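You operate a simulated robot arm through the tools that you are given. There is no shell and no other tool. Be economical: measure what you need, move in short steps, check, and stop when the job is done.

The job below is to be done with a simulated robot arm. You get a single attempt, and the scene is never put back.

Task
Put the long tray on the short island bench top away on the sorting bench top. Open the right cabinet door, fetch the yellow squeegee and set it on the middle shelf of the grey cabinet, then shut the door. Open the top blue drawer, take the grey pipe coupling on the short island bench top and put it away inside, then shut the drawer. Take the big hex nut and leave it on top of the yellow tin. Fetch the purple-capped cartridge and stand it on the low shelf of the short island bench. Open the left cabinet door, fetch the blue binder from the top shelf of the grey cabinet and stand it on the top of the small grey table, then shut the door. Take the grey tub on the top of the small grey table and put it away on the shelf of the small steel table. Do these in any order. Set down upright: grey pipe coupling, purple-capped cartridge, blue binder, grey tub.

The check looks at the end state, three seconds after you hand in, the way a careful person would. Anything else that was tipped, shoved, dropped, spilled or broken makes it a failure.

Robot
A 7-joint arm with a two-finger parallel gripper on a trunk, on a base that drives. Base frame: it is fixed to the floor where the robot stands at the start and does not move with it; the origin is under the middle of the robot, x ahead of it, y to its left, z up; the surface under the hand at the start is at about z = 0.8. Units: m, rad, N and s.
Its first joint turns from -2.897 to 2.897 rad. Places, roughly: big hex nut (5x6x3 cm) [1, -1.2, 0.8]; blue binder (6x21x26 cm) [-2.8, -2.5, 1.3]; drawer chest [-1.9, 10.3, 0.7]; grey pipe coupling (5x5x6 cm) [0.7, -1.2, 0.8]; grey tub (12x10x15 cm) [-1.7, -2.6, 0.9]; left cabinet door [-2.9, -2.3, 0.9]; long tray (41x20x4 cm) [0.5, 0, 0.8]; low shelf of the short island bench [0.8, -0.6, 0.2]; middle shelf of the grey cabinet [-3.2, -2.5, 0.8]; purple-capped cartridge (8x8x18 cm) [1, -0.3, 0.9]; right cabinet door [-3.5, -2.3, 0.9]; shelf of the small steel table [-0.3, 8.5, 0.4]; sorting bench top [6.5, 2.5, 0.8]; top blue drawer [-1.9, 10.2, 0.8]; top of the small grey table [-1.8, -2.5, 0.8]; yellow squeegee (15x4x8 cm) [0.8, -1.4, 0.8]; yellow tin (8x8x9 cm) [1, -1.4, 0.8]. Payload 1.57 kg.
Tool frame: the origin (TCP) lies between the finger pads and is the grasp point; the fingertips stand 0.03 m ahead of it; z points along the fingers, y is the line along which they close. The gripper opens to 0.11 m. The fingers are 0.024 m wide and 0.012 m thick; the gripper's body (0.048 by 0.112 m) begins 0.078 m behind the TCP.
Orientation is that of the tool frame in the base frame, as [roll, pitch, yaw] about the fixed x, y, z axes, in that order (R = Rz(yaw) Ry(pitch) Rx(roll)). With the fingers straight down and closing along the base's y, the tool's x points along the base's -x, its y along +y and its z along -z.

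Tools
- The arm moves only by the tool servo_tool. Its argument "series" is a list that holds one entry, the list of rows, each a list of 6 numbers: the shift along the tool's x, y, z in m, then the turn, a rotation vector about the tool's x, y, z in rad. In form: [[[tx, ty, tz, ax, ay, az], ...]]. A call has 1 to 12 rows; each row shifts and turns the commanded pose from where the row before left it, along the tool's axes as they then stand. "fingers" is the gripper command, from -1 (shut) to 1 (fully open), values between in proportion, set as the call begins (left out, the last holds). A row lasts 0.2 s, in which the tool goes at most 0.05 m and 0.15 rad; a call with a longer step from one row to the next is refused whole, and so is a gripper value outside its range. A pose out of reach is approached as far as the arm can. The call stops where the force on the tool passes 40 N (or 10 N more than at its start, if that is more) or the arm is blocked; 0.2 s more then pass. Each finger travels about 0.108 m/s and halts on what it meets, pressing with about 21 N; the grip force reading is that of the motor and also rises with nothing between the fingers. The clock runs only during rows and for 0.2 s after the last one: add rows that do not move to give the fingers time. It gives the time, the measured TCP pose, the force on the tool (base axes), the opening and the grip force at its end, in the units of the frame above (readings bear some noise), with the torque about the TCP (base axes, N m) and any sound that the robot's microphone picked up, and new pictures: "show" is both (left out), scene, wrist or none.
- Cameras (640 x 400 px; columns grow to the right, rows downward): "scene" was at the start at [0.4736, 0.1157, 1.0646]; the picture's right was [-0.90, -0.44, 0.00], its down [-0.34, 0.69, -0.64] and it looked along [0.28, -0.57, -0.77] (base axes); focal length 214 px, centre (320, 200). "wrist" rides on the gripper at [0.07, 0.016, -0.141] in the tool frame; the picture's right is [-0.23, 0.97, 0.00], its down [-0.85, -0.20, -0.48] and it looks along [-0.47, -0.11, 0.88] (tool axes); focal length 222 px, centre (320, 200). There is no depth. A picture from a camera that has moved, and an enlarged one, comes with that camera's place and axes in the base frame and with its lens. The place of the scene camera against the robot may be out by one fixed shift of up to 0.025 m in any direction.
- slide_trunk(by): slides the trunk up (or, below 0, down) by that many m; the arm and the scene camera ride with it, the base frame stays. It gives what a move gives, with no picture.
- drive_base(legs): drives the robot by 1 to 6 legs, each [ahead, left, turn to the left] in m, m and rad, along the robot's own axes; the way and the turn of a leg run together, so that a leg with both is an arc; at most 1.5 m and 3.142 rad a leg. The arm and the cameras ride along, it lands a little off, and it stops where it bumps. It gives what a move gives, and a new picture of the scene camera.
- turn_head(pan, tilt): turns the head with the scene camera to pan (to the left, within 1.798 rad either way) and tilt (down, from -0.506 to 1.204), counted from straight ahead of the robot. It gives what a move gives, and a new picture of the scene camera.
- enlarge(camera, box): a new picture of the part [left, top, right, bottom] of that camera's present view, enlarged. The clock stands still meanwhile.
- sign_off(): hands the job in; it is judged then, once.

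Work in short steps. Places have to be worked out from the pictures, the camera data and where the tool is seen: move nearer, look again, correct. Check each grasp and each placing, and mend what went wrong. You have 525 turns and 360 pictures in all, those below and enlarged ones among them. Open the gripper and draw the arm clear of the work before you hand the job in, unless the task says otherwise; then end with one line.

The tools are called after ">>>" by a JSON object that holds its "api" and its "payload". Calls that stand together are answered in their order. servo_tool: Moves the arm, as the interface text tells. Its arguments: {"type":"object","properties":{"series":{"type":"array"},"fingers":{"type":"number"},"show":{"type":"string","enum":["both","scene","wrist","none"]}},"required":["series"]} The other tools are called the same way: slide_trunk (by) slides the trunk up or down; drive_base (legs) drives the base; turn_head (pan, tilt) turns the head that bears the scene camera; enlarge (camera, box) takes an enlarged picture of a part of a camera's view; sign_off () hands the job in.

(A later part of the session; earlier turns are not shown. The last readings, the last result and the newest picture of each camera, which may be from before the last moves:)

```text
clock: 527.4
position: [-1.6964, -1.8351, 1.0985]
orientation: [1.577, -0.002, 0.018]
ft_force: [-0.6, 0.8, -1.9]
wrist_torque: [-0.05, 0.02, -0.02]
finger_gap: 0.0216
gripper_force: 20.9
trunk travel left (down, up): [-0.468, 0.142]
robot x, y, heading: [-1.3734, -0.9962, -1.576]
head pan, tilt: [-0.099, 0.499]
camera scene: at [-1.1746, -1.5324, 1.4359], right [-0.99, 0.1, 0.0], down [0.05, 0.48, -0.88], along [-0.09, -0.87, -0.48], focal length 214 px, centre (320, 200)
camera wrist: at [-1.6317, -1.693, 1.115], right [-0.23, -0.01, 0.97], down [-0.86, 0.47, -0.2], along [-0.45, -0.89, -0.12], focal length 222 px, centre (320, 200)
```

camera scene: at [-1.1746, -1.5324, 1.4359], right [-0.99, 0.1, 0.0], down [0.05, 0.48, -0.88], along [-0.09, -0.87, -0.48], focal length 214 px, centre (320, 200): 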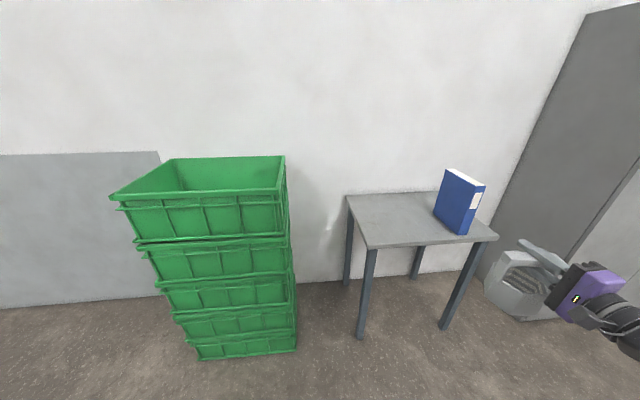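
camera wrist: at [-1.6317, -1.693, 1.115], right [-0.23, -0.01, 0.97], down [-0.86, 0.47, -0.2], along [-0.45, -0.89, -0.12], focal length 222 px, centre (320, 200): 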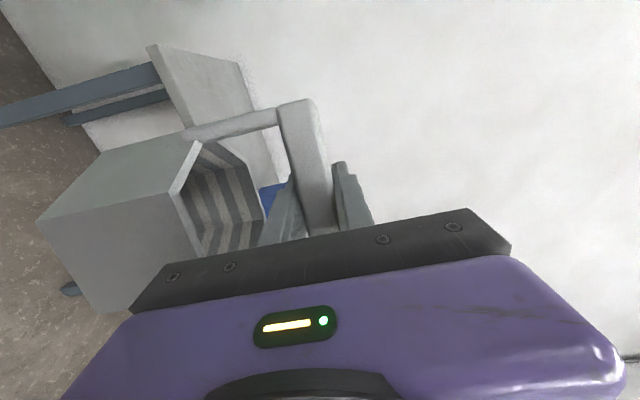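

Now move to a freer spot and turn around to face +y for the trip to the steel table.

>>> {"api": "drive_base", "payload": {"legs": [[0.08, 0.75, 0], [0, 0, 3.145]]}}

>>> {"api": "turn_head", "payload": {"pan": 0.0, "tilt": 0.35}}

```text
refused: 3.145 is not a number from -3.14159 to 3.14159
```

```text
clock: 528.1
position: [-1.6976, -1.8351, 1.0973]
orientation: [1.578, -0.001, 0.018]
ft_force: [-0.1, 0.0, -1.2]
wrist_torque: [-0.03, 0.04, -0.02]
finger_gap: 0.0219
gripper_force: 20.5
trunk travel left (down, up): [-0.468, 0.142]
robot x, y, heading: [-1.3742, -0.9998, -1.573]
head pan, tilt: [0.0, 0.351]
camera scene: at [-1.1656, -1.5349, 1.4495], right [-1.0, 0.0, 0.0], down [0.0, 0.34, -0.94], along [0.0, -0.94, -0.34], focal length 214 px, centre (320, 200)
```

scene: 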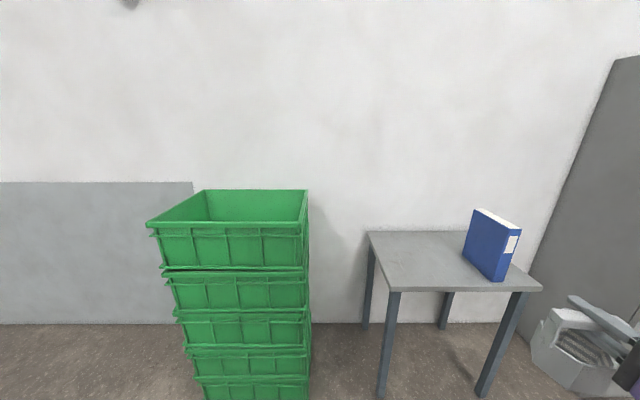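

>>> {"api": "drive_base", "payload": {"legs": [[0.08, 0.75, 0], [0, 0, 1.57], [0, 0, 1.57]]}}

```text
clock: 539.9
position: [-0.3184, -0.2368, 1.0972]
orientation: [1.577, -0.002, -3.11]
ft_force: [0.7, -0.3, -1.7]
wrist_torque: [0.05, -0.01, -0.02]
finger_gap: 0.0217
gripper_force: 20.5
trunk travel left (down, up): [-0.468, 0.142]
robot x, y, heading: [-0.6259, -1.0836, 1.58]
head pan, tilt: [0.0, 0.351]
camera scene: at [-0.8185, -0.5775, 1.4496], right [1.0, 0.01, 0.0], down [0.0, -0.34, -0.94], along [-0.01, 0.94, -0.34], focal length 214 px, centre (320, 200)
```

scene: 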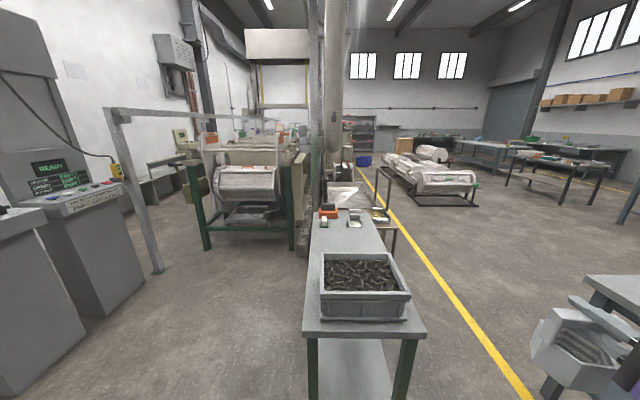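

Clear overview. Go right into the corridor, then ahead.

>>> {"api": "drive_base", "payload": {"legs": [[0, -0.58, -0.01], [1.2, 0, 0], [0.5, 0, 0]]}}

```text
clock: 551.4
position: [0.249, 1.4718, 1.0976]
orientation: [1.578, -0.002, -3.114]
ft_force: [0.4, -0.3, -1.9]
wrist_torque: [0.0, 0.02, 0.01]
finger_gap: 0.0218
gripper_force: 20.9
trunk travel left (down, up): [-0.468, 0.142]
robot x, y, heading: [-0.064, 0.6313, 1.579]
head pan, tilt: [0.0, 0.351]
camera scene: at [-0.2538, 1.1342, 1.4496], right [1.0, 0.01, 0.0], down [0.0, -0.34, -0.94], along [-0.01, 0.94, -0.34], focal length 214 px, centre (320, 200)
```

scene: 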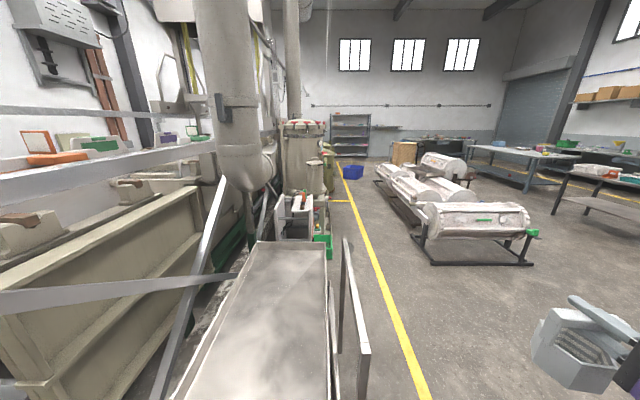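

Shift right past the trolley, then go ahead along the yellow line.

>>> {"api": "drive_base", "payload": {"legs": [[0, -0.4, -0.01], [1.4, 0, 0], [1.4, 0.05, 0]]}}

```text
clock: 554.2
position: [0.6596, 1.4697, 1.0969]
orientation: [1.58, -0.002, -3.125]
ft_force: [0.5, -0.1, -1.5]
wrist_torque: [0.0, 0.02, -0.01]
finger_gap: 0.0218
gripper_force: 21.8
trunk travel left (down, up): [-0.468, 0.142]
robot x, y, heading: [0.3429, 0.6349, 1.569]
head pan, tilt: [0.0, 0.351]
stopped in leg 2: the robot was blocked; the commanded pose is now the measured one
camera scene: at [0.1542, 1.1392, 1.4496], right [1.0, 0.0, 0.0], down [0.0, -0.34, -0.94], along [0.0, 0.94, -0.34], focal length 214 px, centre (320, 200)
```

scene: 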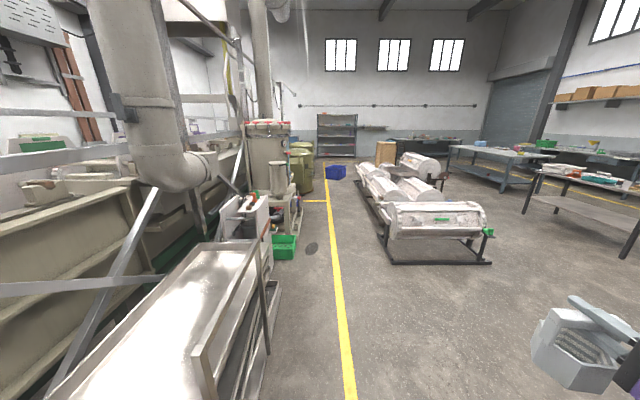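

Blocked right away — probably the small table's leg at my front-left. Look down-left before moving.

>>> {"api": "turn_head", "payload": {"pan": 0.2, "tilt": 1.2}}

```text
clock: 555.4
position: [0.66, 1.4692, 1.0983]
orientation: [1.579, -0.003, -3.126]
ft_force: [-0.4, -0.5, -0.9]
wrist_torque: [-0.01, -0.01, 0.01]
finger_gap: 0.0217
gripper_force: 20.7
trunk travel left (down, up): [-0.468, 0.142]
robot x, y, heading: [0.3409, 0.6328, 1.569]
head pan, tilt: [0.201, 1.201]
camera scene: at [0.1429, 1.101, 1.3822], right [0.98, 0.19, 0.0], down [0.18, -0.91, -0.36], along [-0.07, 0.36, -0.93], focal length 214 px, centre (320, 200)
```

scene: 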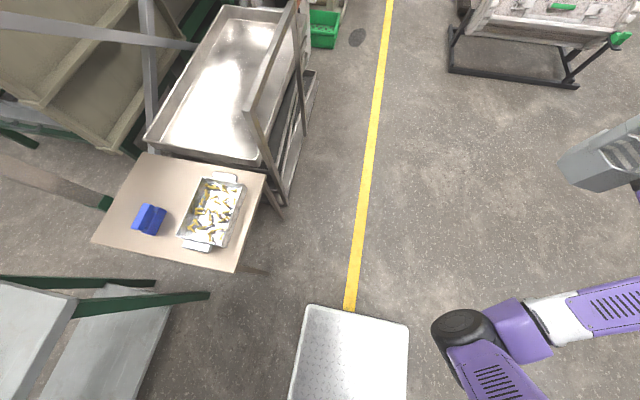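

Nothing visibly touching ahead. Retry with a small forward move.

>>> {"api": "drive_base", "payload": {"legs": [[0.15, 0, 0]]}}

```text
clock: 556.7
position: [0.6613, 1.6177, 1.0973]
orientation: [1.577, -0.002, -3.125]
ft_force: [-0.3, -0.3, -2.4]
wrist_torque: [0.03, 0.05, 0.01]
finger_gap: 0.0215
gripper_force: 21.1
trunk travel left (down, up): [-0.468, 0.142]
robot x, y, heading: [0.3352, 0.7843, 1.565]
head pan, tilt: [0.201, 1.201]
camera scene: at [0.1441, 1.2504, 1.3822], right [0.98, 0.19, 0.0], down [0.18, -0.91, -0.36], along [-0.07, 0.36, -0.93], focal length 214 px, centre (320, 200)
```

scene: 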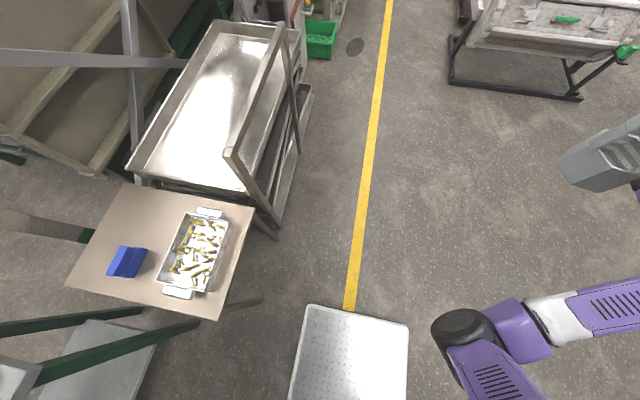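

It was just the island's end behind me. Continue ahead.

>>> {"api": "turn_head", "payload": {"pan": 0.0, "tilt": 0.4}}

>>> {"api": "drive_base", "payload": {"legs": [[1.4, 0.05, 0.005], [1.4, 0, 0], [1.0, 0, 0]]}}

```text
clock: 557.9
position: [0.6621, 1.6191, 1.0969]
orientation: [1.577, -0.001, -3.125]
ft_force: [0.1, 0.0, -1.8]
wrist_torque: [0.0, 0.02, -0.03]
finger_gap: 0.0218
gripper_force: 21.3
trunk travel left (down, up): [-0.468, 0.142]
robot x, y, heading: [0.3391, 0.7792, 1.562]
head pan, tilt: [0.0, 0.4]
camera scene: at [0.1555, 1.2882, 1.4449], right [1.0, -0.01, 0.0], down [0.0, -0.39, -0.92], along [0.0, 0.92, -0.39], focal length 214 px, centre (320, 200)
```

scene: 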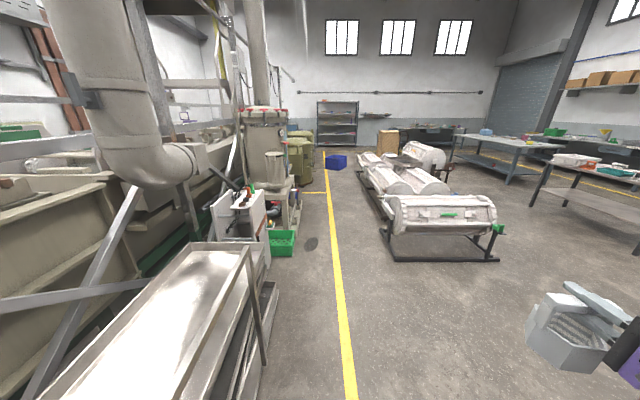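

```text
clock: 576.3
position: [0.6257, 5.4352, 1.0973]
orientation: [1.576, 0.0, -3.122]
ft_force: [-0.3, 0.7, -2.2]
wrist_torque: [0.04, 0.03, 0.03]
finger_gap: 0.0219
gripper_force: 20.9
trunk travel left (down, up): [-0.468, 0.142]
robot x, y, heading: [0.312, 4.6003, 1.569]
head pan, tilt: [0.0, 0.4]
camera scene: at [0.1213, 5.1018, 1.445], right [1.0, 0.0, 0.0], down [0.0, -0.39, -0.92], along [0.0, 0.92, -0.39], focal length 214 px, centre (320, 200)
```

scene: 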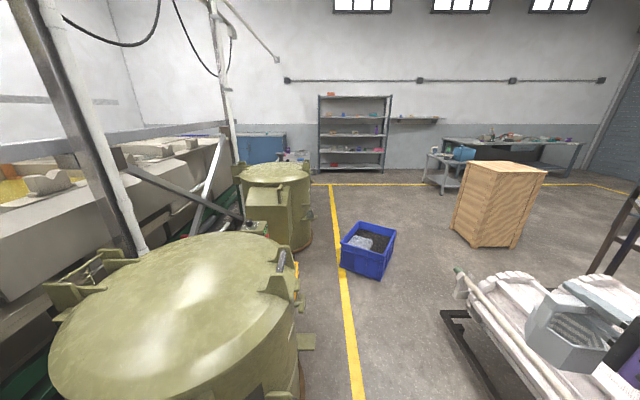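

Approaching; a blue bin stands on the floor ahead and the tank frame on the right. Move 0.9 m closer and look down.

>>> {"api": "drive_base", "payload": {"legs": [[0.9, 0, 0]]}}

>>> {"api": "turn_head", "payload": {"pan": -0.5, "tilt": 0.6}}

```text
clock: 581.0
position: [0.6177, 6.336, 1.097]
orientation: [1.578, -0.003, -3.115]
ft_force: [0.0, 0.7, -2.1]
wrist_torque: [0.04, -0.02, 0.01]
finger_gap: 0.0219
gripper_force: 21.2
trunk travel left (down, up): [-0.468, 0.142]
robot x, y, heading: [0.3046, 5.4962, 1.573]
head pan, tilt: [0.0, 0.4]
camera scene: at [0.1157, 5.9996, 1.445], right [1.0, 0.01, 0.0], down [0.0, -0.39, -0.92], along [-0.01, 0.92, -0.39], focal length 214 px, centre (320, 200)
```

scene: 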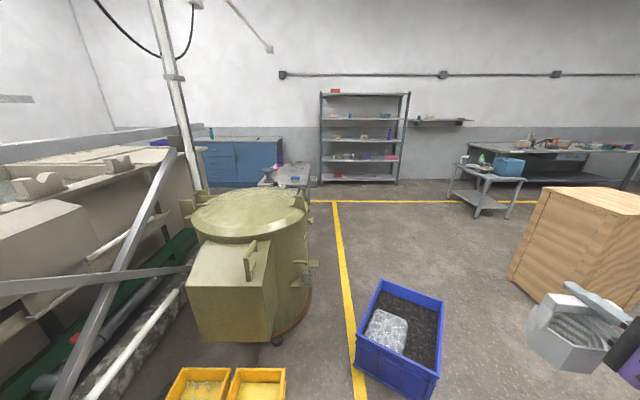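

```text
clock: 581.9
position: [0.6195, 6.336, 1.0984]
orientation: [1.577, -0.002, -3.114]
ft_force: [-0.3, 0.0, -1.6]
wrist_torque: [0.02, -0.02, -0.03]
finger_gap: 0.0219
gripper_force: 21.2
trunk travel left (down, up): [-0.468, 0.142]
robot x, y, heading: [0.3053, 5.4942, 1.574]
head pan, tilt: [-0.499, 0.6]
camera scene: at [0.1581, 5.9848, 1.4268], right [0.88, -0.47, 0.0], down [-0.27, -0.5, -0.83], along [0.39, 0.73, -0.56], focal length 214 px, centre (320, 200)
```

scene: 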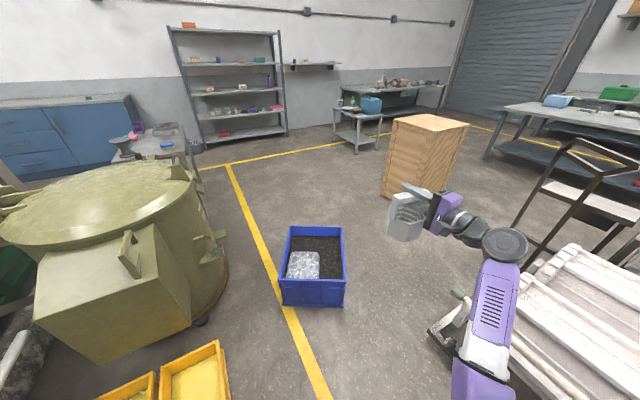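

Robot half-width is about 0.22 m. The passage between bin and tank looks ~0.5 m; move a bit closer and measure with the head tilted down.

>>> {"api": "drive_base", "payload": {"legs": [[0.3, -0.12, 0]]}}

>>> {"api": "turn_head", "payload": {"pan": -0.7, "tilt": 1.1}}

```text
clock: 583.0
position: [0.6241, 6.3786, 1.0967]
orientation: [1.58, 0.0, -3.096]
ft_force: [0.0, 0.1, -1.6]
wrist_torque: [0.0, -0.02, 0.01]
finger_gap: 0.0218
gripper_force: 20.9
trunk travel left (down, up): [-0.468, 0.142]
robot x, y, heading: [0.3245, 5.5305, 1.597]
head pan, tilt: [-0.499, 0.6]
stopped in leg 1: the robot was blocked; the commanded pose is now the measured one
camera scene: at [0.1693, 6.0186, 1.4268], right [0.89, -0.46, 0.0], down [-0.26, -0.5, -0.83], along [0.38, 0.73, -0.56], focal length 214 px, centre (320, 200)
```

scene: 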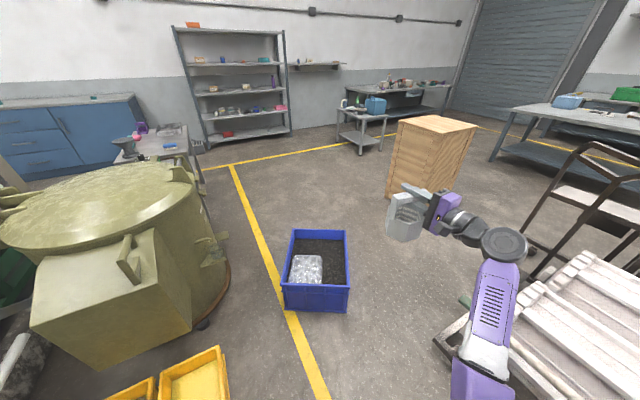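

```text
clock: 583.9
position: [0.6239, 6.3786, 1.0969]
orientation: [1.579, -0.002, -3.096]
ft_force: [-1.0, 0.5, -1.3]
wrist_torque: [0.0, -0.04, -0.01]
finger_gap: 0.0217
gripper_force: 20.6
trunk travel left (down, up): [-0.468, 0.142]
robot x, y, heading: [0.3257, 5.5329, 1.594]
head pan, tilt: [-0.7, 1.1]
camera scene: at [0.1683, 5.9894, 1.3882], right [0.78, -0.63, 0.0], down [-0.56, -0.69, -0.45], along [0.28, 0.35, -0.89], focal length 214 px, centre (320, 200)
```

scene: 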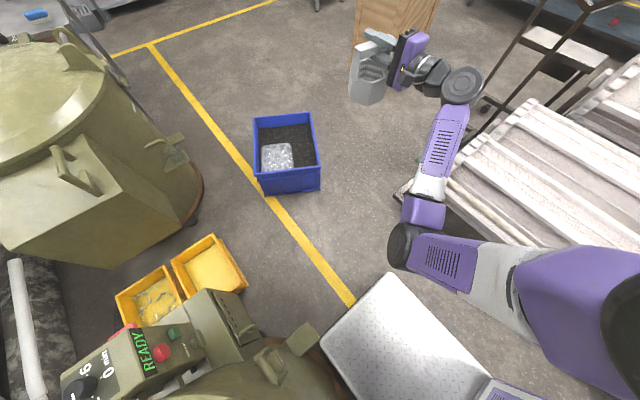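

The drum side is touching my front-left; this passage is too tight. I'll back out and go around the tank on its other side.

>>> {"api": "turn_head", "payload": {"pan": 0.0, "tilt": 0.4}}

>>> {"api": "drive_base", "payload": {"legs": [[-0.3, 0, -0.02], [-1.5, 0, 0], [-1.5, 0, 0], [-0.3, 0, 0]]}}

```text
clock: 585.0
position: [0.623, 6.378, 1.0973]
orientation: [1.579, -0.002, -3.096]
ft_force: [-0.1, -0.3, -1.4]
wrist_torque: [0.01, -0.01, -0.02]
finger_gap: 0.0222
gripper_force: 21.2
trunk travel left (down, up): [-0.468, 0.142]
robot x, y, heading: [0.3243, 5.5338, 1.593]
head pan, tilt: [0.0, 0.4]
camera scene: at [0.1268, 6.0328, 1.4449], right [1.0, 0.02, 0.0], down [0.01, -0.39, -0.92], along [-0.02, 0.92, -0.39], focal length 214 px, centre (320, 200)
```

scene: 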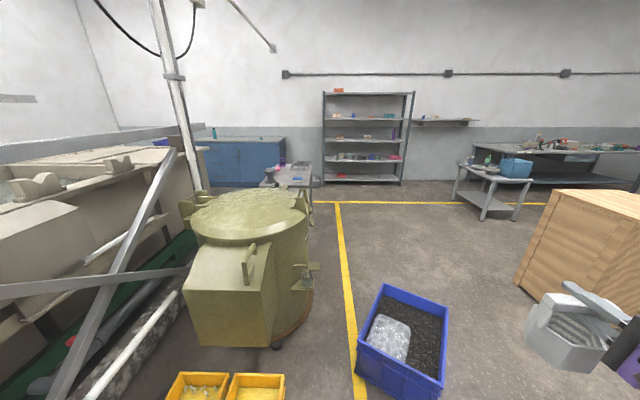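

```text
clock: 602.7
position: [0.6548, 2.779, 1.0975]
orientation: [1.58, -0.002, -3.111]
ft_force: [-0.3, 0.4, -2.5]
wrist_torque: [0.03, -0.06, 0.01]
finger_gap: 0.0215
gripper_force: 20.7
trunk travel left (down, up): [-0.468, 0.142]
robot x, y, heading: [0.3469, 1.9364, 1.579]
head pan, tilt: [0.0, 0.4]
camera scene: at [0.1527, 2.4409, 1.445], right [1.0, 0.01, 0.0], down [0.0, -0.39, -0.92], along [-0.01, 0.92, -0.39], focal length 214 px, centre (320, 200)
```

scene: 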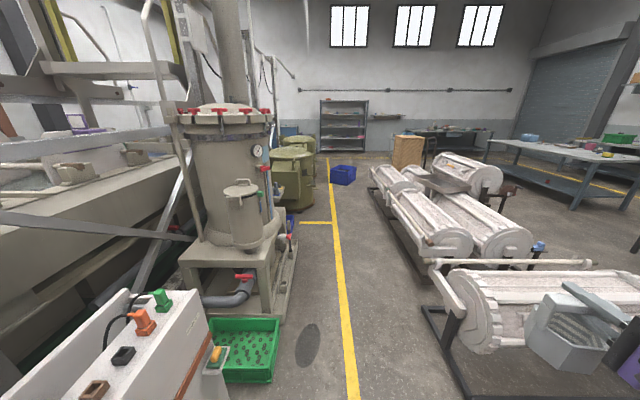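

Now slide right past the front of the drum racks.

>>> {"api": "drive_base", "payload": {"legs": [[0, -1.2, -0.01], [0, -1.1, 0]]}}

```text
clock: 614.0
position: [2.9486, 2.7888, 1.0962]
orientation: [1.58, -0.002, -3.118]
ft_force: [0.0, -0.4, -1.7]
wrist_torque: [0.02, 0.03, 0.05]
finger_gap: 0.0217
gripper_force: 20.9
trunk travel left (down, up): [-0.468, 0.142]
robot x, y, heading: [2.634, 1.9466, 1.573]
head pan, tilt: [0.0, 0.4]
camera scene: at [2.4458, 2.4539, 1.445], right [1.0, 0.0, 0.0], down [0.0, -0.39, -0.92], along [0.0, 0.92, -0.39], focal length 214 px, centre (320, 200)
```

scene: 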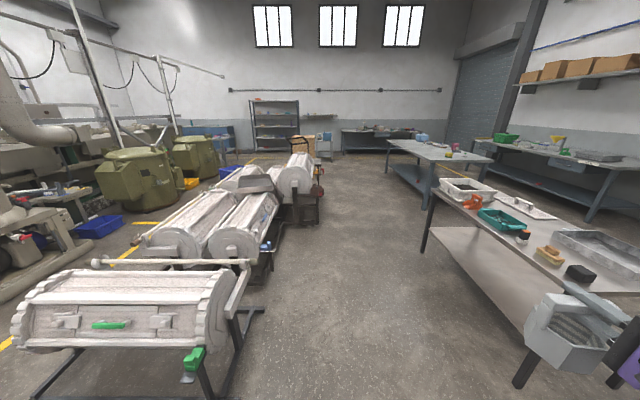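

The aisle is wide here. Go ahead in it.

>>> {"api": "drive_base", "payload": {"legs": [[1.4, -0.2, 0], [1.4, 0, 0], [1.2, 0, 0]]}}

>>> {"api": "turn_head", "payload": {"pan": 0.5, "tilt": 0.45}}

```text
clock: 633.3
position: [3.1291, 6.7827, 1.0964]
orientation: [1.58, -0.001, -3.117]
ft_force: [1.2, -0.1, -2.0]
wrist_torque: [0.0, 0.02, -0.01]
finger_gap: 0.0218
gripper_force: 21.4
trunk travel left (down, up): [-0.468, 0.142]
robot x, y, heading: [2.8103, 5.9438, 1.57]
head pan, tilt: [0.0, 0.4]
camera scene: at [2.6251, 6.4487, 1.445], right [1.0, 0.0, 0.0], down [0.0, -0.39, -0.92], along [0.0, 0.92, -0.39], focal length 214 px, centre (320, 200)
```

scene: 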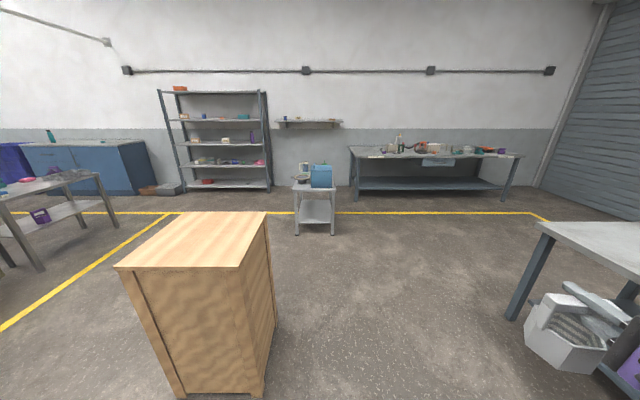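

```text
clock: 634.2
position: [3.1286, 6.7828, 1.0967]
orientation: [1.578, -0.002, -3.12]
ft_force: [0.2, 0.7, -1.7]
wrist_torque: [0.0, 0.0, 0.03]
finger_gap: 0.0218
gripper_force: 20.9
trunk travel left (down, up): [-0.468, 0.142]
robot x, y, heading: [2.8052, 5.942, 1.574]
head pan, tilt: [0.499, 0.45]
camera scene: at [2.5812, 6.4368, 1.4404], right [0.88, 0.48, 0.0], down [0.21, -0.38, -0.9], along [-0.43, 0.79, -0.44], focal length 214 px, centre (320, 200)
```

scene: 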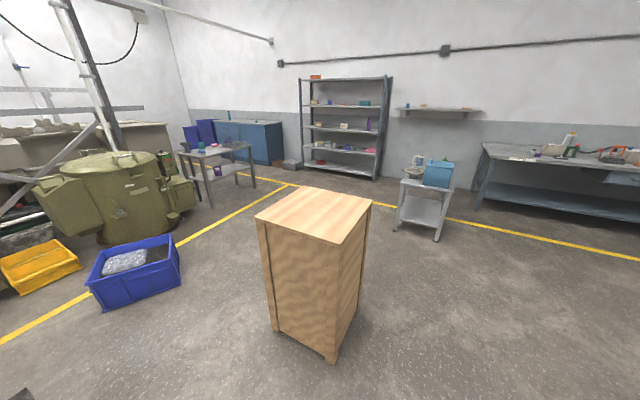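

I see the steel table (x≈−0.6…0, y≈8.05–8.9) with its shelf. Sidestep, turn to face −x, and pass north of the wooden box.

>>> {"api": "slide_trunk", "payload": {"by": 0.1}}

>>> {"api": "drive_base", "payload": {"legs": [[0, -0.4, 0], [0, 0, 1.57]]}}

>>> {"api": "drive_base", "payload": {"legs": [[0, -1.3, 0], [0, -0.95, 0]]}}

```text
clock: 635.5
position: [3.1288, 6.7817, 1.1976]
orientation: [1.579, -0.002, -3.119]
ft_force: [0.3, -0.7, -1.1]
wrist_torque: [0.01, -0.02, 0.02]
finger_gap: 0.0218
gripper_force: 21.1
trunk travel left (down, up): [-0.568, 0.042]
robot x, y, heading: [2.8096, 5.9444, 1.568]
head pan, tilt: [0.499, 0.45]
```

```text
clock: 641.8
position: [2.3682, 6.2549, 1.1972]
orientation: [1.579, -0.004, -1.54]
ft_force: [0.1, -0.2, -1.0]
wrist_torque: [0.0, 0.01, -0.02]
finger_gap: 0.022
gripper_force: 21.5
trunk travel left (down, up): [-0.568, 0.042]
robot x, y, heading: [3.2079, 5.9458, -3.132]
head pan, tilt: [0.499, 0.45]
camera scene: at [2.7165, 5.6809, 1.5404], right [-0.49, 0.87, 0.0], down [0.38, 0.21, -0.9], along [-0.79, -0.44, -0.44], focal length 214 px, centre (320, 200)
```

scene: 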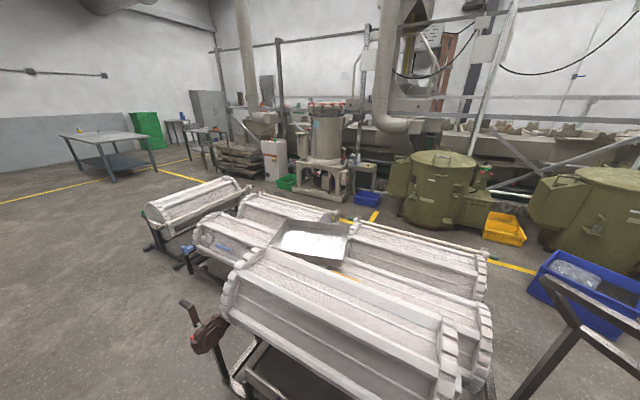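

```text
clock: 652.9
position: [2.3436, 8.4852, 1.1978]
orientation: [1.579, -0.001, -1.537]
ft_force: [0.1, 0.3, -1.1]
wrist_torque: [0.03, 0.05, 0.01]
finger_gap: 0.0216
gripper_force: 20.8
trunk travel left (down, up): [-0.568, 0.042]
robot x, y, heading: [3.1879, 8.1775, -3.13]
head pan, tilt: [0.499, 0.45]
camera scene: at [2.6932, 7.9117, 1.5403], right [-0.49, 0.87, 0.0], down [0.38, 0.21, -0.9], along [-0.79, -0.44, -0.44], focal length 214 px, centre (320, 200)
```

scene: 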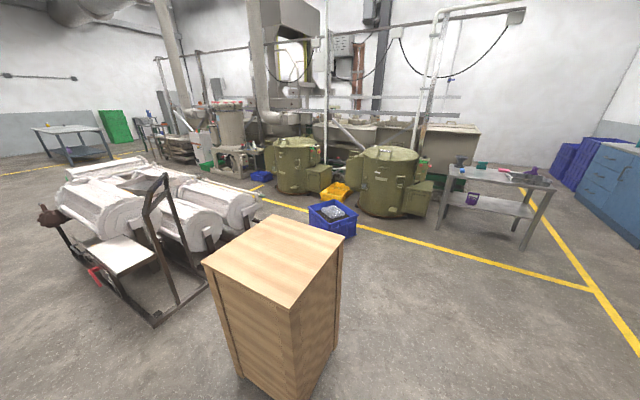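

Drive ahead toward the steel table.

>>> {"api": "drive_base", "payload": {"legs": [[1.0, 0, -0.01], [0.9, 0, 0]]}}

>>> {"api": "turn_head", "payload": {"pan": 0.0, "tilt": 0.55}}

```text
clock: 662.4
position: [0.441, 8.4713, 1.1973]
orientation: [1.579, -0.002, -1.54]
ft_force: [-0.7, 0.0, -0.8]
wrist_torque: [-0.02, 0.0, 0.02]
finger_gap: 0.0218
gripper_force: 21.6
trunk travel left (down, up): [-0.568, 0.042]
robot x, y, heading: [1.2801, 8.1647, -3.132]
head pan, tilt: [0.499, 0.45]
camera scene: at [0.7907, 7.8985, 1.5404], right [-0.49, 0.87, 0.0], down [0.38, 0.21, -0.9], along [-0.79, -0.44, -0.44], focal length 214 px, centre (320, 200)
```

scene: 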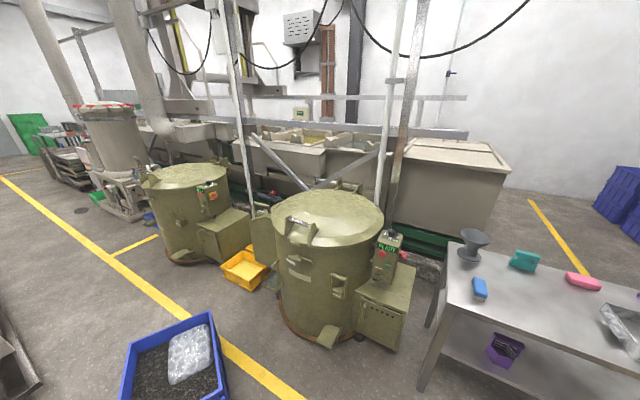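

```text
clock: 663.3
position: [0.4419, 8.4712, 1.1965]
orientation: [1.581, -0.002, -1.538]
ft_force: [-0.1, -0.7, -1.6]
wrist_torque: [0.04, 0.04, -0.02]
finger_gap: 0.0219
gripper_force: 21.1
trunk travel left (down, up): [-0.568, 0.042]
robot x, y, heading: [1.281, 8.1635, -3.13]
head pan, tilt: [0.0, 0.55]
camera scene: at [0.7812, 7.9423, 1.5313], right [-0.01, 1.0, 0.0], down [0.52, 0.01, -0.85], along [-0.85, -0.01, -0.52], focal length 214 px, centre (320, 200)
```

scene: 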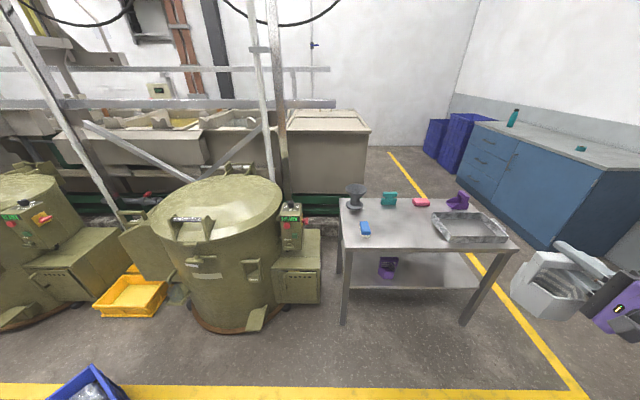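

The steel table's shelf (z≈0.4) is free to the right of the purple box. Shift right 0.15 and lower the trunk in front of the table.

>>> {"api": "drive_base", "payload": {"legs": [[0, -0.15, -0.01]]}}

>>> {"api": "slide_trunk", "payload": {"by": -0.3}}

>>> {"api": "slide_trunk", "payload": {"by": -0.25}}

>>> {"api": "turn_head", "payload": {"pan": 0.0, "tilt": 0.3}}

```text
clock: 664.7
position: [0.4441, 8.6307, 1.1969]
orientation: [1.58, -0.003, -1.547]
ft_force: [-0.1, 0.7, -1.8]
wrist_torque: [0.04, 0.03, -0.01]
finger_gap: 0.0219
gripper_force: 21.0
trunk travel left (down, up): [-0.568, 0.042]
robot x, y, heading: [1.2806, 8.3145, 3.141]
head pan, tilt: [0.0, 0.55]
camera scene: at [0.7784, 8.0983, 1.5313], right [0.0, 1.0, 0.0], down [0.52, 0.0, -0.85], along [-0.85, 0.0, -0.52], focal length 214 px, centre (320, 200)
```

scene: 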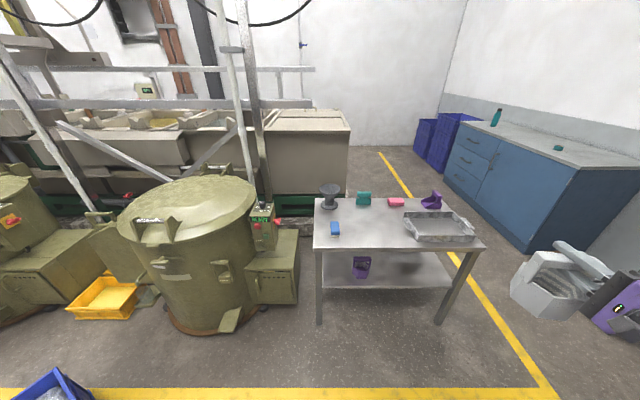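

```text
clock: 667.7
position: [0.4429, 8.6305, 0.8962]
orientation: [1.579, -0.002, -1.548]
ft_force: [-0.4, -0.1, -1.2]
wrist_torque: [0.0, 0.04, 0.0]
finger_gap: 0.0219
gripper_force: 21.3
trunk travel left (down, up): [-0.268, 0.342]
robot x, y, heading: [1.2817, 8.3124, 3.145]
head pan, tilt: [0.0, 0.55]
```

```text
clock: 670.3
position: [0.445, 8.6306, 0.6478]
orientation: [1.578, -0.001, -1.549]
ft_force: [0.1, -0.2, -1.8]
wrist_torque: [0.01, 0.02, 0.02]
finger_gap: 0.0216
gripper_force: 20.8
trunk travel left (down, up): [-0.018, 0.592]
robot x, y, heading: [1.2836, 8.311, 3.139]
head pan, tilt: [0.0, 0.55]
```

```text
clock: 671.0
position: [0.4443, 8.6297, 0.6467]
orientation: [1.579, 0.0, -1.547]
ft_force: [-0.5, 0.2, -1.4]
wrist_torque: [0.04, 0.02, 0.0]
finger_gap: 0.0216
gripper_force: 21.2
trunk travel left (down, up): [-0.018, 0.592]
robot x, y, heading: [1.2824, 8.3126, 3.142]
head pan, tilt: [0.0, 0.3]
camera scene: at [0.7749, 8.0985, 1.0042], right [0.0, 1.0, 0.0], down [0.3, 0.0, -0.96], along [-0.96, 0.0, -0.3], focal length 214 px, centre (320, 200)
```

scene: 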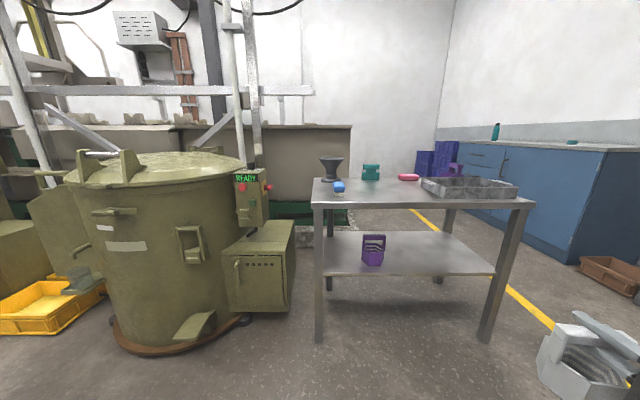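

Shelf at z≈0.41, opening up to ≈0.72. Lower the tool to z≈0.585 and drive in part way.

>>> {"api": "servo_tool", "payload": {"series": [[[0, -0.03, 0, 0, 0, 0], [0, -0.03, 0, 0, 0, 0], [0, 0, 0, 0, 0, 0]]], "show": "none"}}

>>> {"api": "drive_base", "payload": {"legs": [[0.3, 0, 0]]}}

>>> {"api": "enlarge", "payload": {"camera": "wrist", "box": [0, 0, 640, 400]}}

```text
clock: 671.8
position: [0.445, 8.632, 0.5865]
orientation: [1.58, 0.0, -1.55]
ft_force: [-0.3, -0.2, -1.6]
wrist_torque: [0.03, -0.01, 0.0]
finger_gap: 0.0217
gripper_force: 21.1
trunk travel left (down, up): [-0.018, 0.592]
robot x, y, heading: [1.2821, 8.3118, 3.14]
head pan, tilt: [0.0, 0.3]
```

```text
clock: 673.9
position: [0.1486, 8.6332, 0.5865]
orientation: [1.579, -0.002, -1.549]
ft_force: [-0.3, 1.4, -1.2]
wrist_torque: [0.07, 0.03, 0.01]
finger_gap: 0.0218
gripper_force: 21.3
trunk travel left (down, up): [-0.018, 0.592]
robot x, y, heading: [0.9867, 8.3138, 3.142]
head pan, tilt: [0.0, 0.3]
camera scene: at [0.4782, 8.0998, 1.0043], right [0.0, 1.0, 0.0], down [0.3, 0.0, -0.96], along [-0.96, 0.0, -0.3], focal length 214 px, centre (320, 200)
```

scene: 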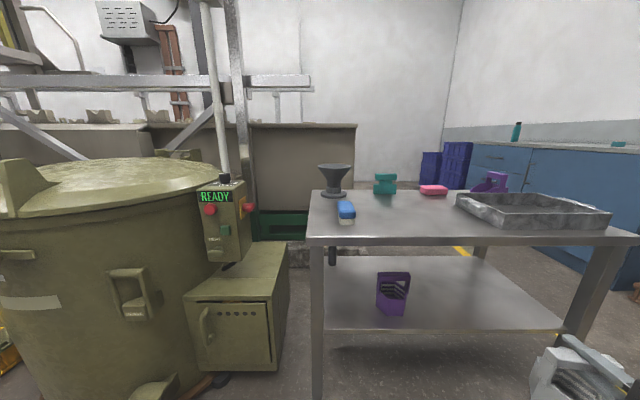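

```text
1.00 times, centred on (320, 200) of wrist (not enlarged: the box is as wide or as high as the picture)
camera zoom: at [0.29, 8.5654, 0.6039], right [-0.01, 0.23, 0.97], down [0.46, 0.86, -0.2], along [-0.89, 0.45, -0.12], focal length 222 px, centre (320, 200)
```

zoom: 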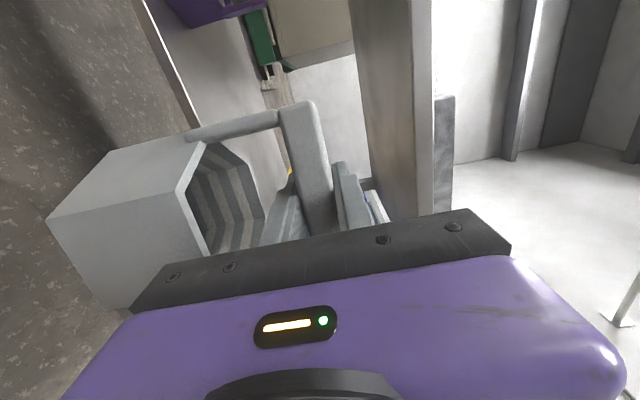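

Clear so far. Continue in 0.28 m slowly.

>>> {"api": "drive_base", "payload": {"legs": [[0.14, 0, 0]]}}

>>> {"api": "enlarge", "payload": {"camera": "wrist", "box": [0, 0, 640, 400]}}

>>> {"api": "drive_base", "payload": {"legs": [[0.14, 0, 0]]}}

```text
clock: 675.2
position: [0.0095, 8.6349, 0.5863]
orientation: [1.58, -0.002, -1.551]
ft_force: [0.6, -1.0, -2.5]
wrist_torque: [0.0, 0.02, 0.03]
finger_gap: 0.0218
gripper_force: 20.9
trunk travel left (down, up): [-0.018, 0.592]
robot x, y, heading: [0.8444, 8.3175, 3.137]
head pan, tilt: [0.0, 0.3]
camera scene: at [0.3376, 8.1009, 1.0043], right [0.0, 1.0, 0.0], down [0.3, 0.0, -0.96], along [-0.96, 0.0, -0.3], focal length 214 px, centre (320, 200)
```

scene: 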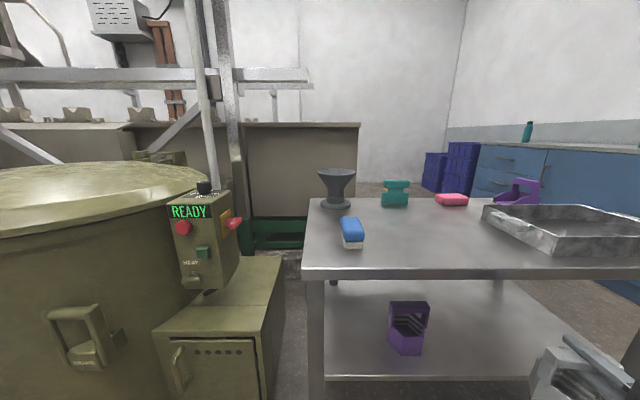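

```text
1.00 times, centred on (320, 200) of wrist (not enlarged: the box is as wide or as high as the picture)
camera zoom: at [0.15, 8.5668, 0.6038], right [-0.01, 0.23, 0.97], down [0.46, 0.86, -0.2], along [-0.89, 0.45, -0.12], focal length 222 px, centre (320, 200)
```

zoom: 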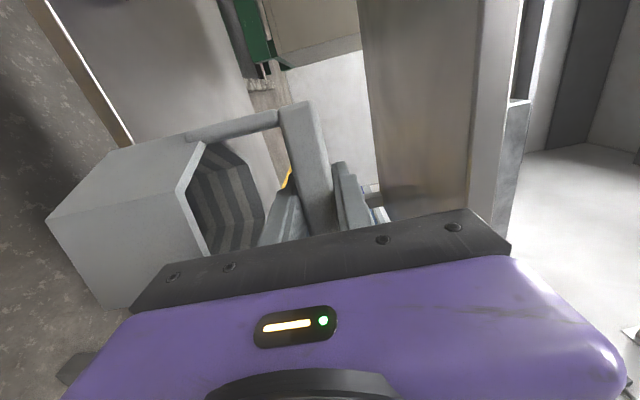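

```text
clock: 676.5
position: [-0.1317, 8.635, 0.585]
orientation: [1.582, -0.001, -1.552]
ft_force: [-0.8, 0.1, -1.7]
wrist_torque: [0.02, 0.01, -0.01]
finger_gap: 0.0218
gripper_force: 20.9
trunk travel left (down, up): [-0.018, 0.592]
robot x, y, heading: [0.7027, 8.3134, 3.135]
head pan, tilt: [0.0, 0.3]
camera scene: at [0.1965, 8.1011, 1.0043], right [0.0, 1.0, 0.0], down [0.3, 0.0, -0.96], along [-0.96, 0.0, -0.3], focal length 214 px, centre (320, 200)
```

scene: 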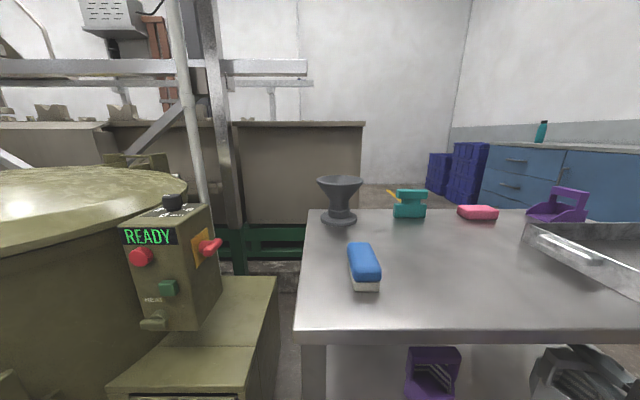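

Move 4 cm further in, then lower until contact.

>>> {"api": "drive_base", "payload": {"legs": [[0.05, 0, 0]]}}

>>> {"api": "servo_tool", "payload": {"series": [[[0, -0.008, 0, 0, 0, 0], [0, -0.006, 0, 0, 0, 0], [0, -0.004, 0, 0, 0, 0], [0, -0.003, 0, 0, 0, 0], [0, 0, 0, 0, 0, 0]]], "show": "wrist"}}

```text
clock: 677.5
position: [-0.1825, 8.6342, 0.5877]
orientation: [1.582, -0.002, -1.55]
ft_force: [0.2, -0.6, -1.1]
wrist_torque: [0.04, 0.0, 0.0]
finger_gap: 0.0218
gripper_force: 21.5
trunk travel left (down, up): [-0.018, 0.592]
robot x, y, heading: [0.6542, 8.3155, 3.136]
head pan, tilt: [0.0, 0.3]
camera scene: at [0.146, 8.1015, 1.0043], right [0.0, 1.0, 0.0], down [0.3, 0.0, -0.96], along [-0.96, 0.0, -0.3], focal length 214 px, centre (320, 200)
```

scene: 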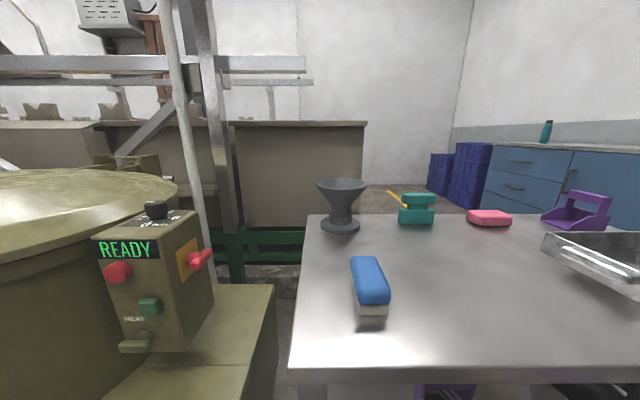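

```text
clock: 678.6
position: [-0.1821, 8.6337, 0.565]
orientation: [1.581, -0.001, -1.552]
ft_force: [0.4, -0.1, -2.0]
wrist_torque: [0.0, 0.0, 0.01]
finger_gap: 0.0217
gripper_force: 20.9
trunk travel left (down, up): [-0.018, 0.592]
robot x, y, heading: [0.6558, 8.3151, 3.136]
head pan, tilt: [0.0, 0.3]
camera wrist: at [-0.0412, 8.5675, 0.5825], right [-0.01, 0.23, 0.97], down [0.46, 0.86, -0.2], along [-0.89, 0.45, -0.12], focal length 222 px, centre (320, 200)
```

wrist: 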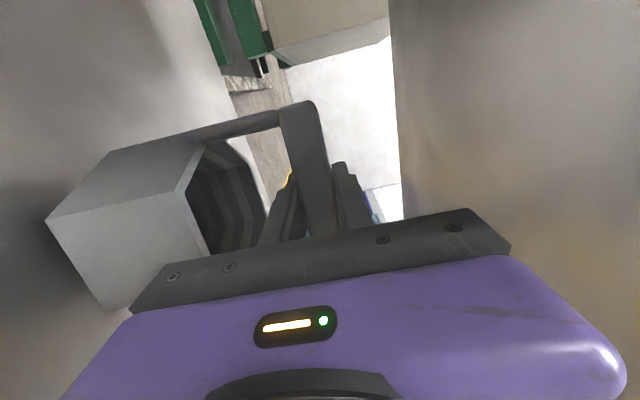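

>>> {"api": "servo_tool", "payload": {"series": [[[0, -0.003, 0, 0, 0, 0], [0, -0.003, 0, 0, 0, 0], [0, -0.003, 0, 0, 0, 0], [0, 0, 0, 0, 0, 0]]], "show": "none"}}

>>> {"api": "servo_tool", "payload": {"series": [[[0, -0.003, 0, 0, 0, 0], [0, -0.003, 0, 0, 0, 0], [0, 0, 0, 0, 0, 0]]], "show": "none"}}

```text
clock: 679.6
position: [-0.1828, 8.6355, 0.5566]
orientation: [1.582, -0.001, -1.552]
ft_force: [0.3, 1.2, -1.2]
wrist_torque: [0.0, -0.02, 0.02]
finger_gap: 0.0221
gripper_force: 21.2
trunk travel left (down, up): [-0.018, 0.592]
robot x, y, heading: [0.6521, 8.3141, 3.138]
head pan, tilt: [0.0, 0.3]
```

```text
clock: 680.5
position: [-0.1827, 8.6339, 0.5492]
orientation: [1.582, -0.003, -1.551]
ft_force: [0.5, 0.2, -2.2]
wrist_torque: [-0.02, 0.04, 0.01]
finger_gap: 0.0219
gripper_force: 20.4
trunk travel left (down, up): [-0.018, 0.592]
robot x, y, heading: [0.6542, 8.3157, 3.132]
head pan, tilt: [0.0, 0.3]
```

>>> {"api": "servo_tool", "payload": {"series": [[[0, -0.003, 0, 0, 0, 0], [0, -0.003, 0, 0, 0, 0], [0, -0.003, 0, 0, 0, 0], [0, 0, 0, 0, 0, 0]]], "show": "none"}}

>>> {"api": "servo_tool", "payload": {"series": [[[0, -0.002, 0, 0, 0, 0], [0, -0.002, 0, 0, 0, 0], [0, 0, 0, 0, 0, 0]]], "show": "none"}}

```text
clock: 681.5
position: [-0.1819, 8.6346, 0.5421]
orientation: [1.582, -0.003, -1.553]
ft_force: [-0.2, 0.5, -2.4]
wrist_torque: [-0.01, 0.02, -0.02]
finger_gap: 0.0218
gripper_force: 20.4
trunk travel left (down, up): [-0.018, 0.592]
robot x, y, heading: [0.6519, 8.3201, 3.14]
head pan, tilt: [0.0, 0.3]
```

```text
clock: 682.2
position: [-0.1825, 8.635, 0.538]
orientation: [1.581, 0.0, -1.552]
ft_force: [-0.2, 0.4, -1.5]
wrist_torque: [0.03, 0.02, 0.0]
finger_gap: 0.0216
gripper_force: 21.0
trunk travel left (down, up): [-0.018, 0.592]
robot x, y, heading: [0.6533, 8.3175, 3.139]
head pan, tilt: [0.0, 0.3]
```

>>> {"api": "servo_tool", "payload": {"series": [[[0, -0.002, 0, 0, 0, 0], [0, -0.002, 0, 0, 0, 0], [0, -0.002, 0, 0, 0, 0], [0, 0, 0, 0, 0, 0]]], "show": "wrist"}}

```text
clock: 683.2
position: [-0.1811, 8.6351, 0.5323]
orientation: [1.582, -0.001, -1.552]
ft_force: [-1.4, 0.1, -1.2]
wrist_torque: [0.03, 0.05, 0.03]
finger_gap: 0.0219
gripper_force: 21.2
trunk travel left (down, up): [-0.018, 0.592]
robot x, y, heading: [0.6565, 8.3156, 3.139]
head pan, tilt: [0.0, 0.3]
camera wrist: at [-0.0408, 8.567, 0.5487], right [-0.01, 0.23, 0.97], down [0.46, 0.86, -0.2], along [-0.89, 0.45, -0.12], focal length 222 px, centre (320, 200)
```

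wrist: 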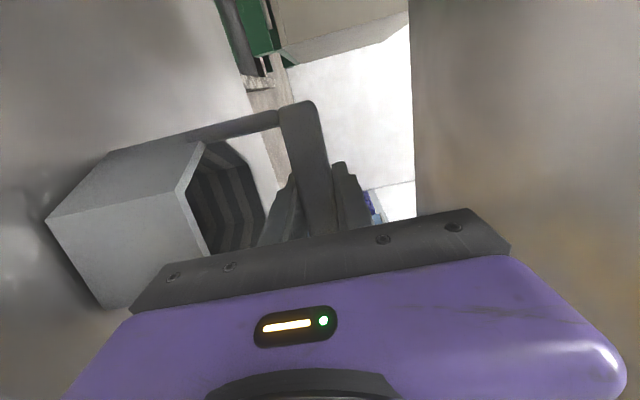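

>>> {"api": "servo_tool", "payload": {"series": [[[0, -0.002, 0, 0, 0, 0], [0, -0.002, 0, 0, 0, 0], [0, -0.002, 0, 0, 0, 0], [0, 0, 0, 0, 0, 0]]], "show": "none"}}

>>> {"api": "servo_tool", "payload": {"series": [[[0, -0.002, 0, 0, 0, 0], [0, -0.002, 0, 0, 0, 0], [0, 0, 0, 0, 0, 0]]], "show": "none"}}

```text
clock: 684.2
position: [-0.1833, 8.6356, 0.5293]
orientation: [1.575, 0.0, -1.554]
ft_force: [5.9, -1.8, 21.9]
wrist_torque: [-0.04, 0.14, 0.04]
finger_gap: 0.0221
gripper_force: 21.1
trunk travel left (down, up): [-0.018, 0.592]
robot x, y, heading: [0.6537, 8.3166, 3.139]
head pan, tilt: [0.0, 0.3]
```

```text
clock: 684.9
position: [-0.1827, 8.6361, 0.5296]
orientation: [1.566, 0.001, -1.553]
ft_force: [1.8, 0.3, 8.8]
wrist_torque: [-0.07, -0.33, -0.01]
finger_gap: 0.0221
gripper_force: 20.8
trunk travel left (down, up): [-0.018, 0.592]
robot x, y, heading: [0.655, 8.3164, 3.14]
head pan, tilt: [0.0, 0.3]
stopped in row 3: the force on the tool passed its limit at 41 N (the readings are from after the stop); the commanded pose is now the measured one
```

On the shelf. Open slightly (to ~48 mm) and withdraw straight back.

>>> {"api": "servo_tool", "payload": {"series": [[[0, 0, 0, 0, 0, 0], [0, 0, 0, 0, 0, 0], [0, 0, 0, 0, 0, 0]]], "fingers": -0.13, "show": "wrist"}}

>>> {"api": "drive_base", "payload": {"legs": [[-0.15, 0, 0]]}}

>>> {"api": "enlarge", "payload": {"camera": "wrist", "box": [0, 0, 640, 400]}}

```text
clock: 685.7
position: [-0.1819, 8.6347, 0.5277]
orientation: [1.569, 0.0, -1.554]
ft_force: [0.8, 0.2, -0.1]
wrist_torque: [0.06, -0.04, 0.0]
finger_gap: 0.0477
gripper_force: 0.0
trunk travel left (down, up): [-0.018, 0.592]
robot x, y, heading: [0.6562, 8.3166, 3.141]
head pan, tilt: [0.0, 0.3]
camera wrist: at [-0.0413, 8.5674, 0.543], right [0.0, 0.23, 0.97], down [0.46, 0.86, -0.2], along [-0.89, 0.45, -0.11], focal length 222 px, centre (320, 200)
```

wrist: 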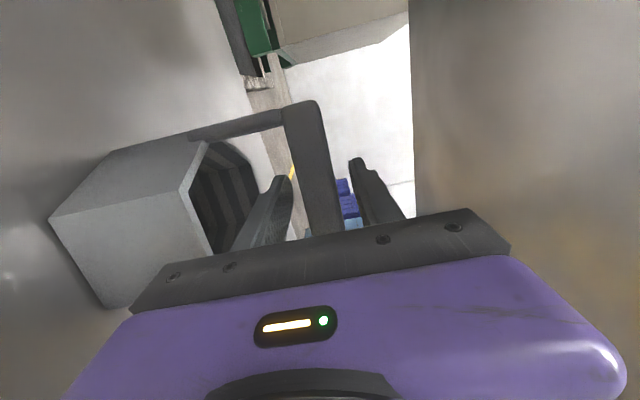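

```text
clock: 687.1
position: [-0.0299, 8.6346, 0.5279]
orientation: [1.568, 0.003, -1.555]
ft_force: [0.6, -0.2, -0.1]
wrist_torque: [0.01, 0.02, -0.03]
finger_gap: 0.0479
gripper_force: 0.2
trunk travel left (down, up): [-0.018, 0.592]
robot x, y, heading: [0.808, 8.3123, 3.141]
head pan, tilt: [0.0, 0.3]
camera scene: at [0.2975, 8.101, 1.0043], right [0.0, 1.0, 0.0], down [0.3, 0.0, -0.96], along [-0.96, 0.0, -0.3], focal length 214 px, centre (320, 200)
```

scene: 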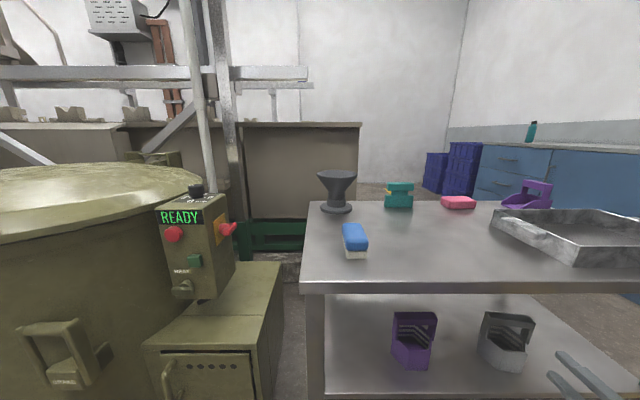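

```text
1.00 times, centred on (320, 200) of wrist (not enlarged: the box is as wide or as high as the picture)
camera zoom: at [0.11, 8.5669, 0.5431], right [0.0, 0.23, 0.97], down [0.46, 0.86, -0.2], along [-0.89, 0.45, -0.11], focal length 222 px, centre (320, 200)
```

zoom: 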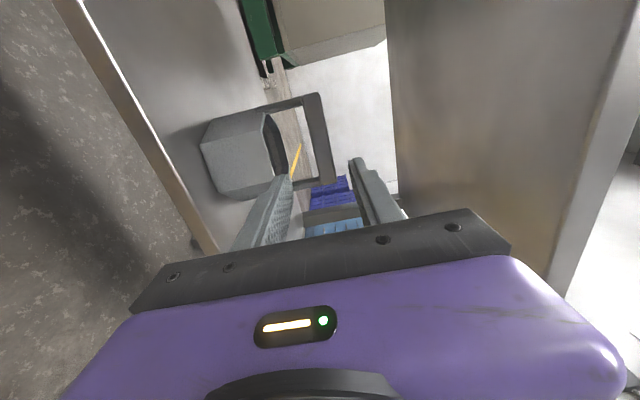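

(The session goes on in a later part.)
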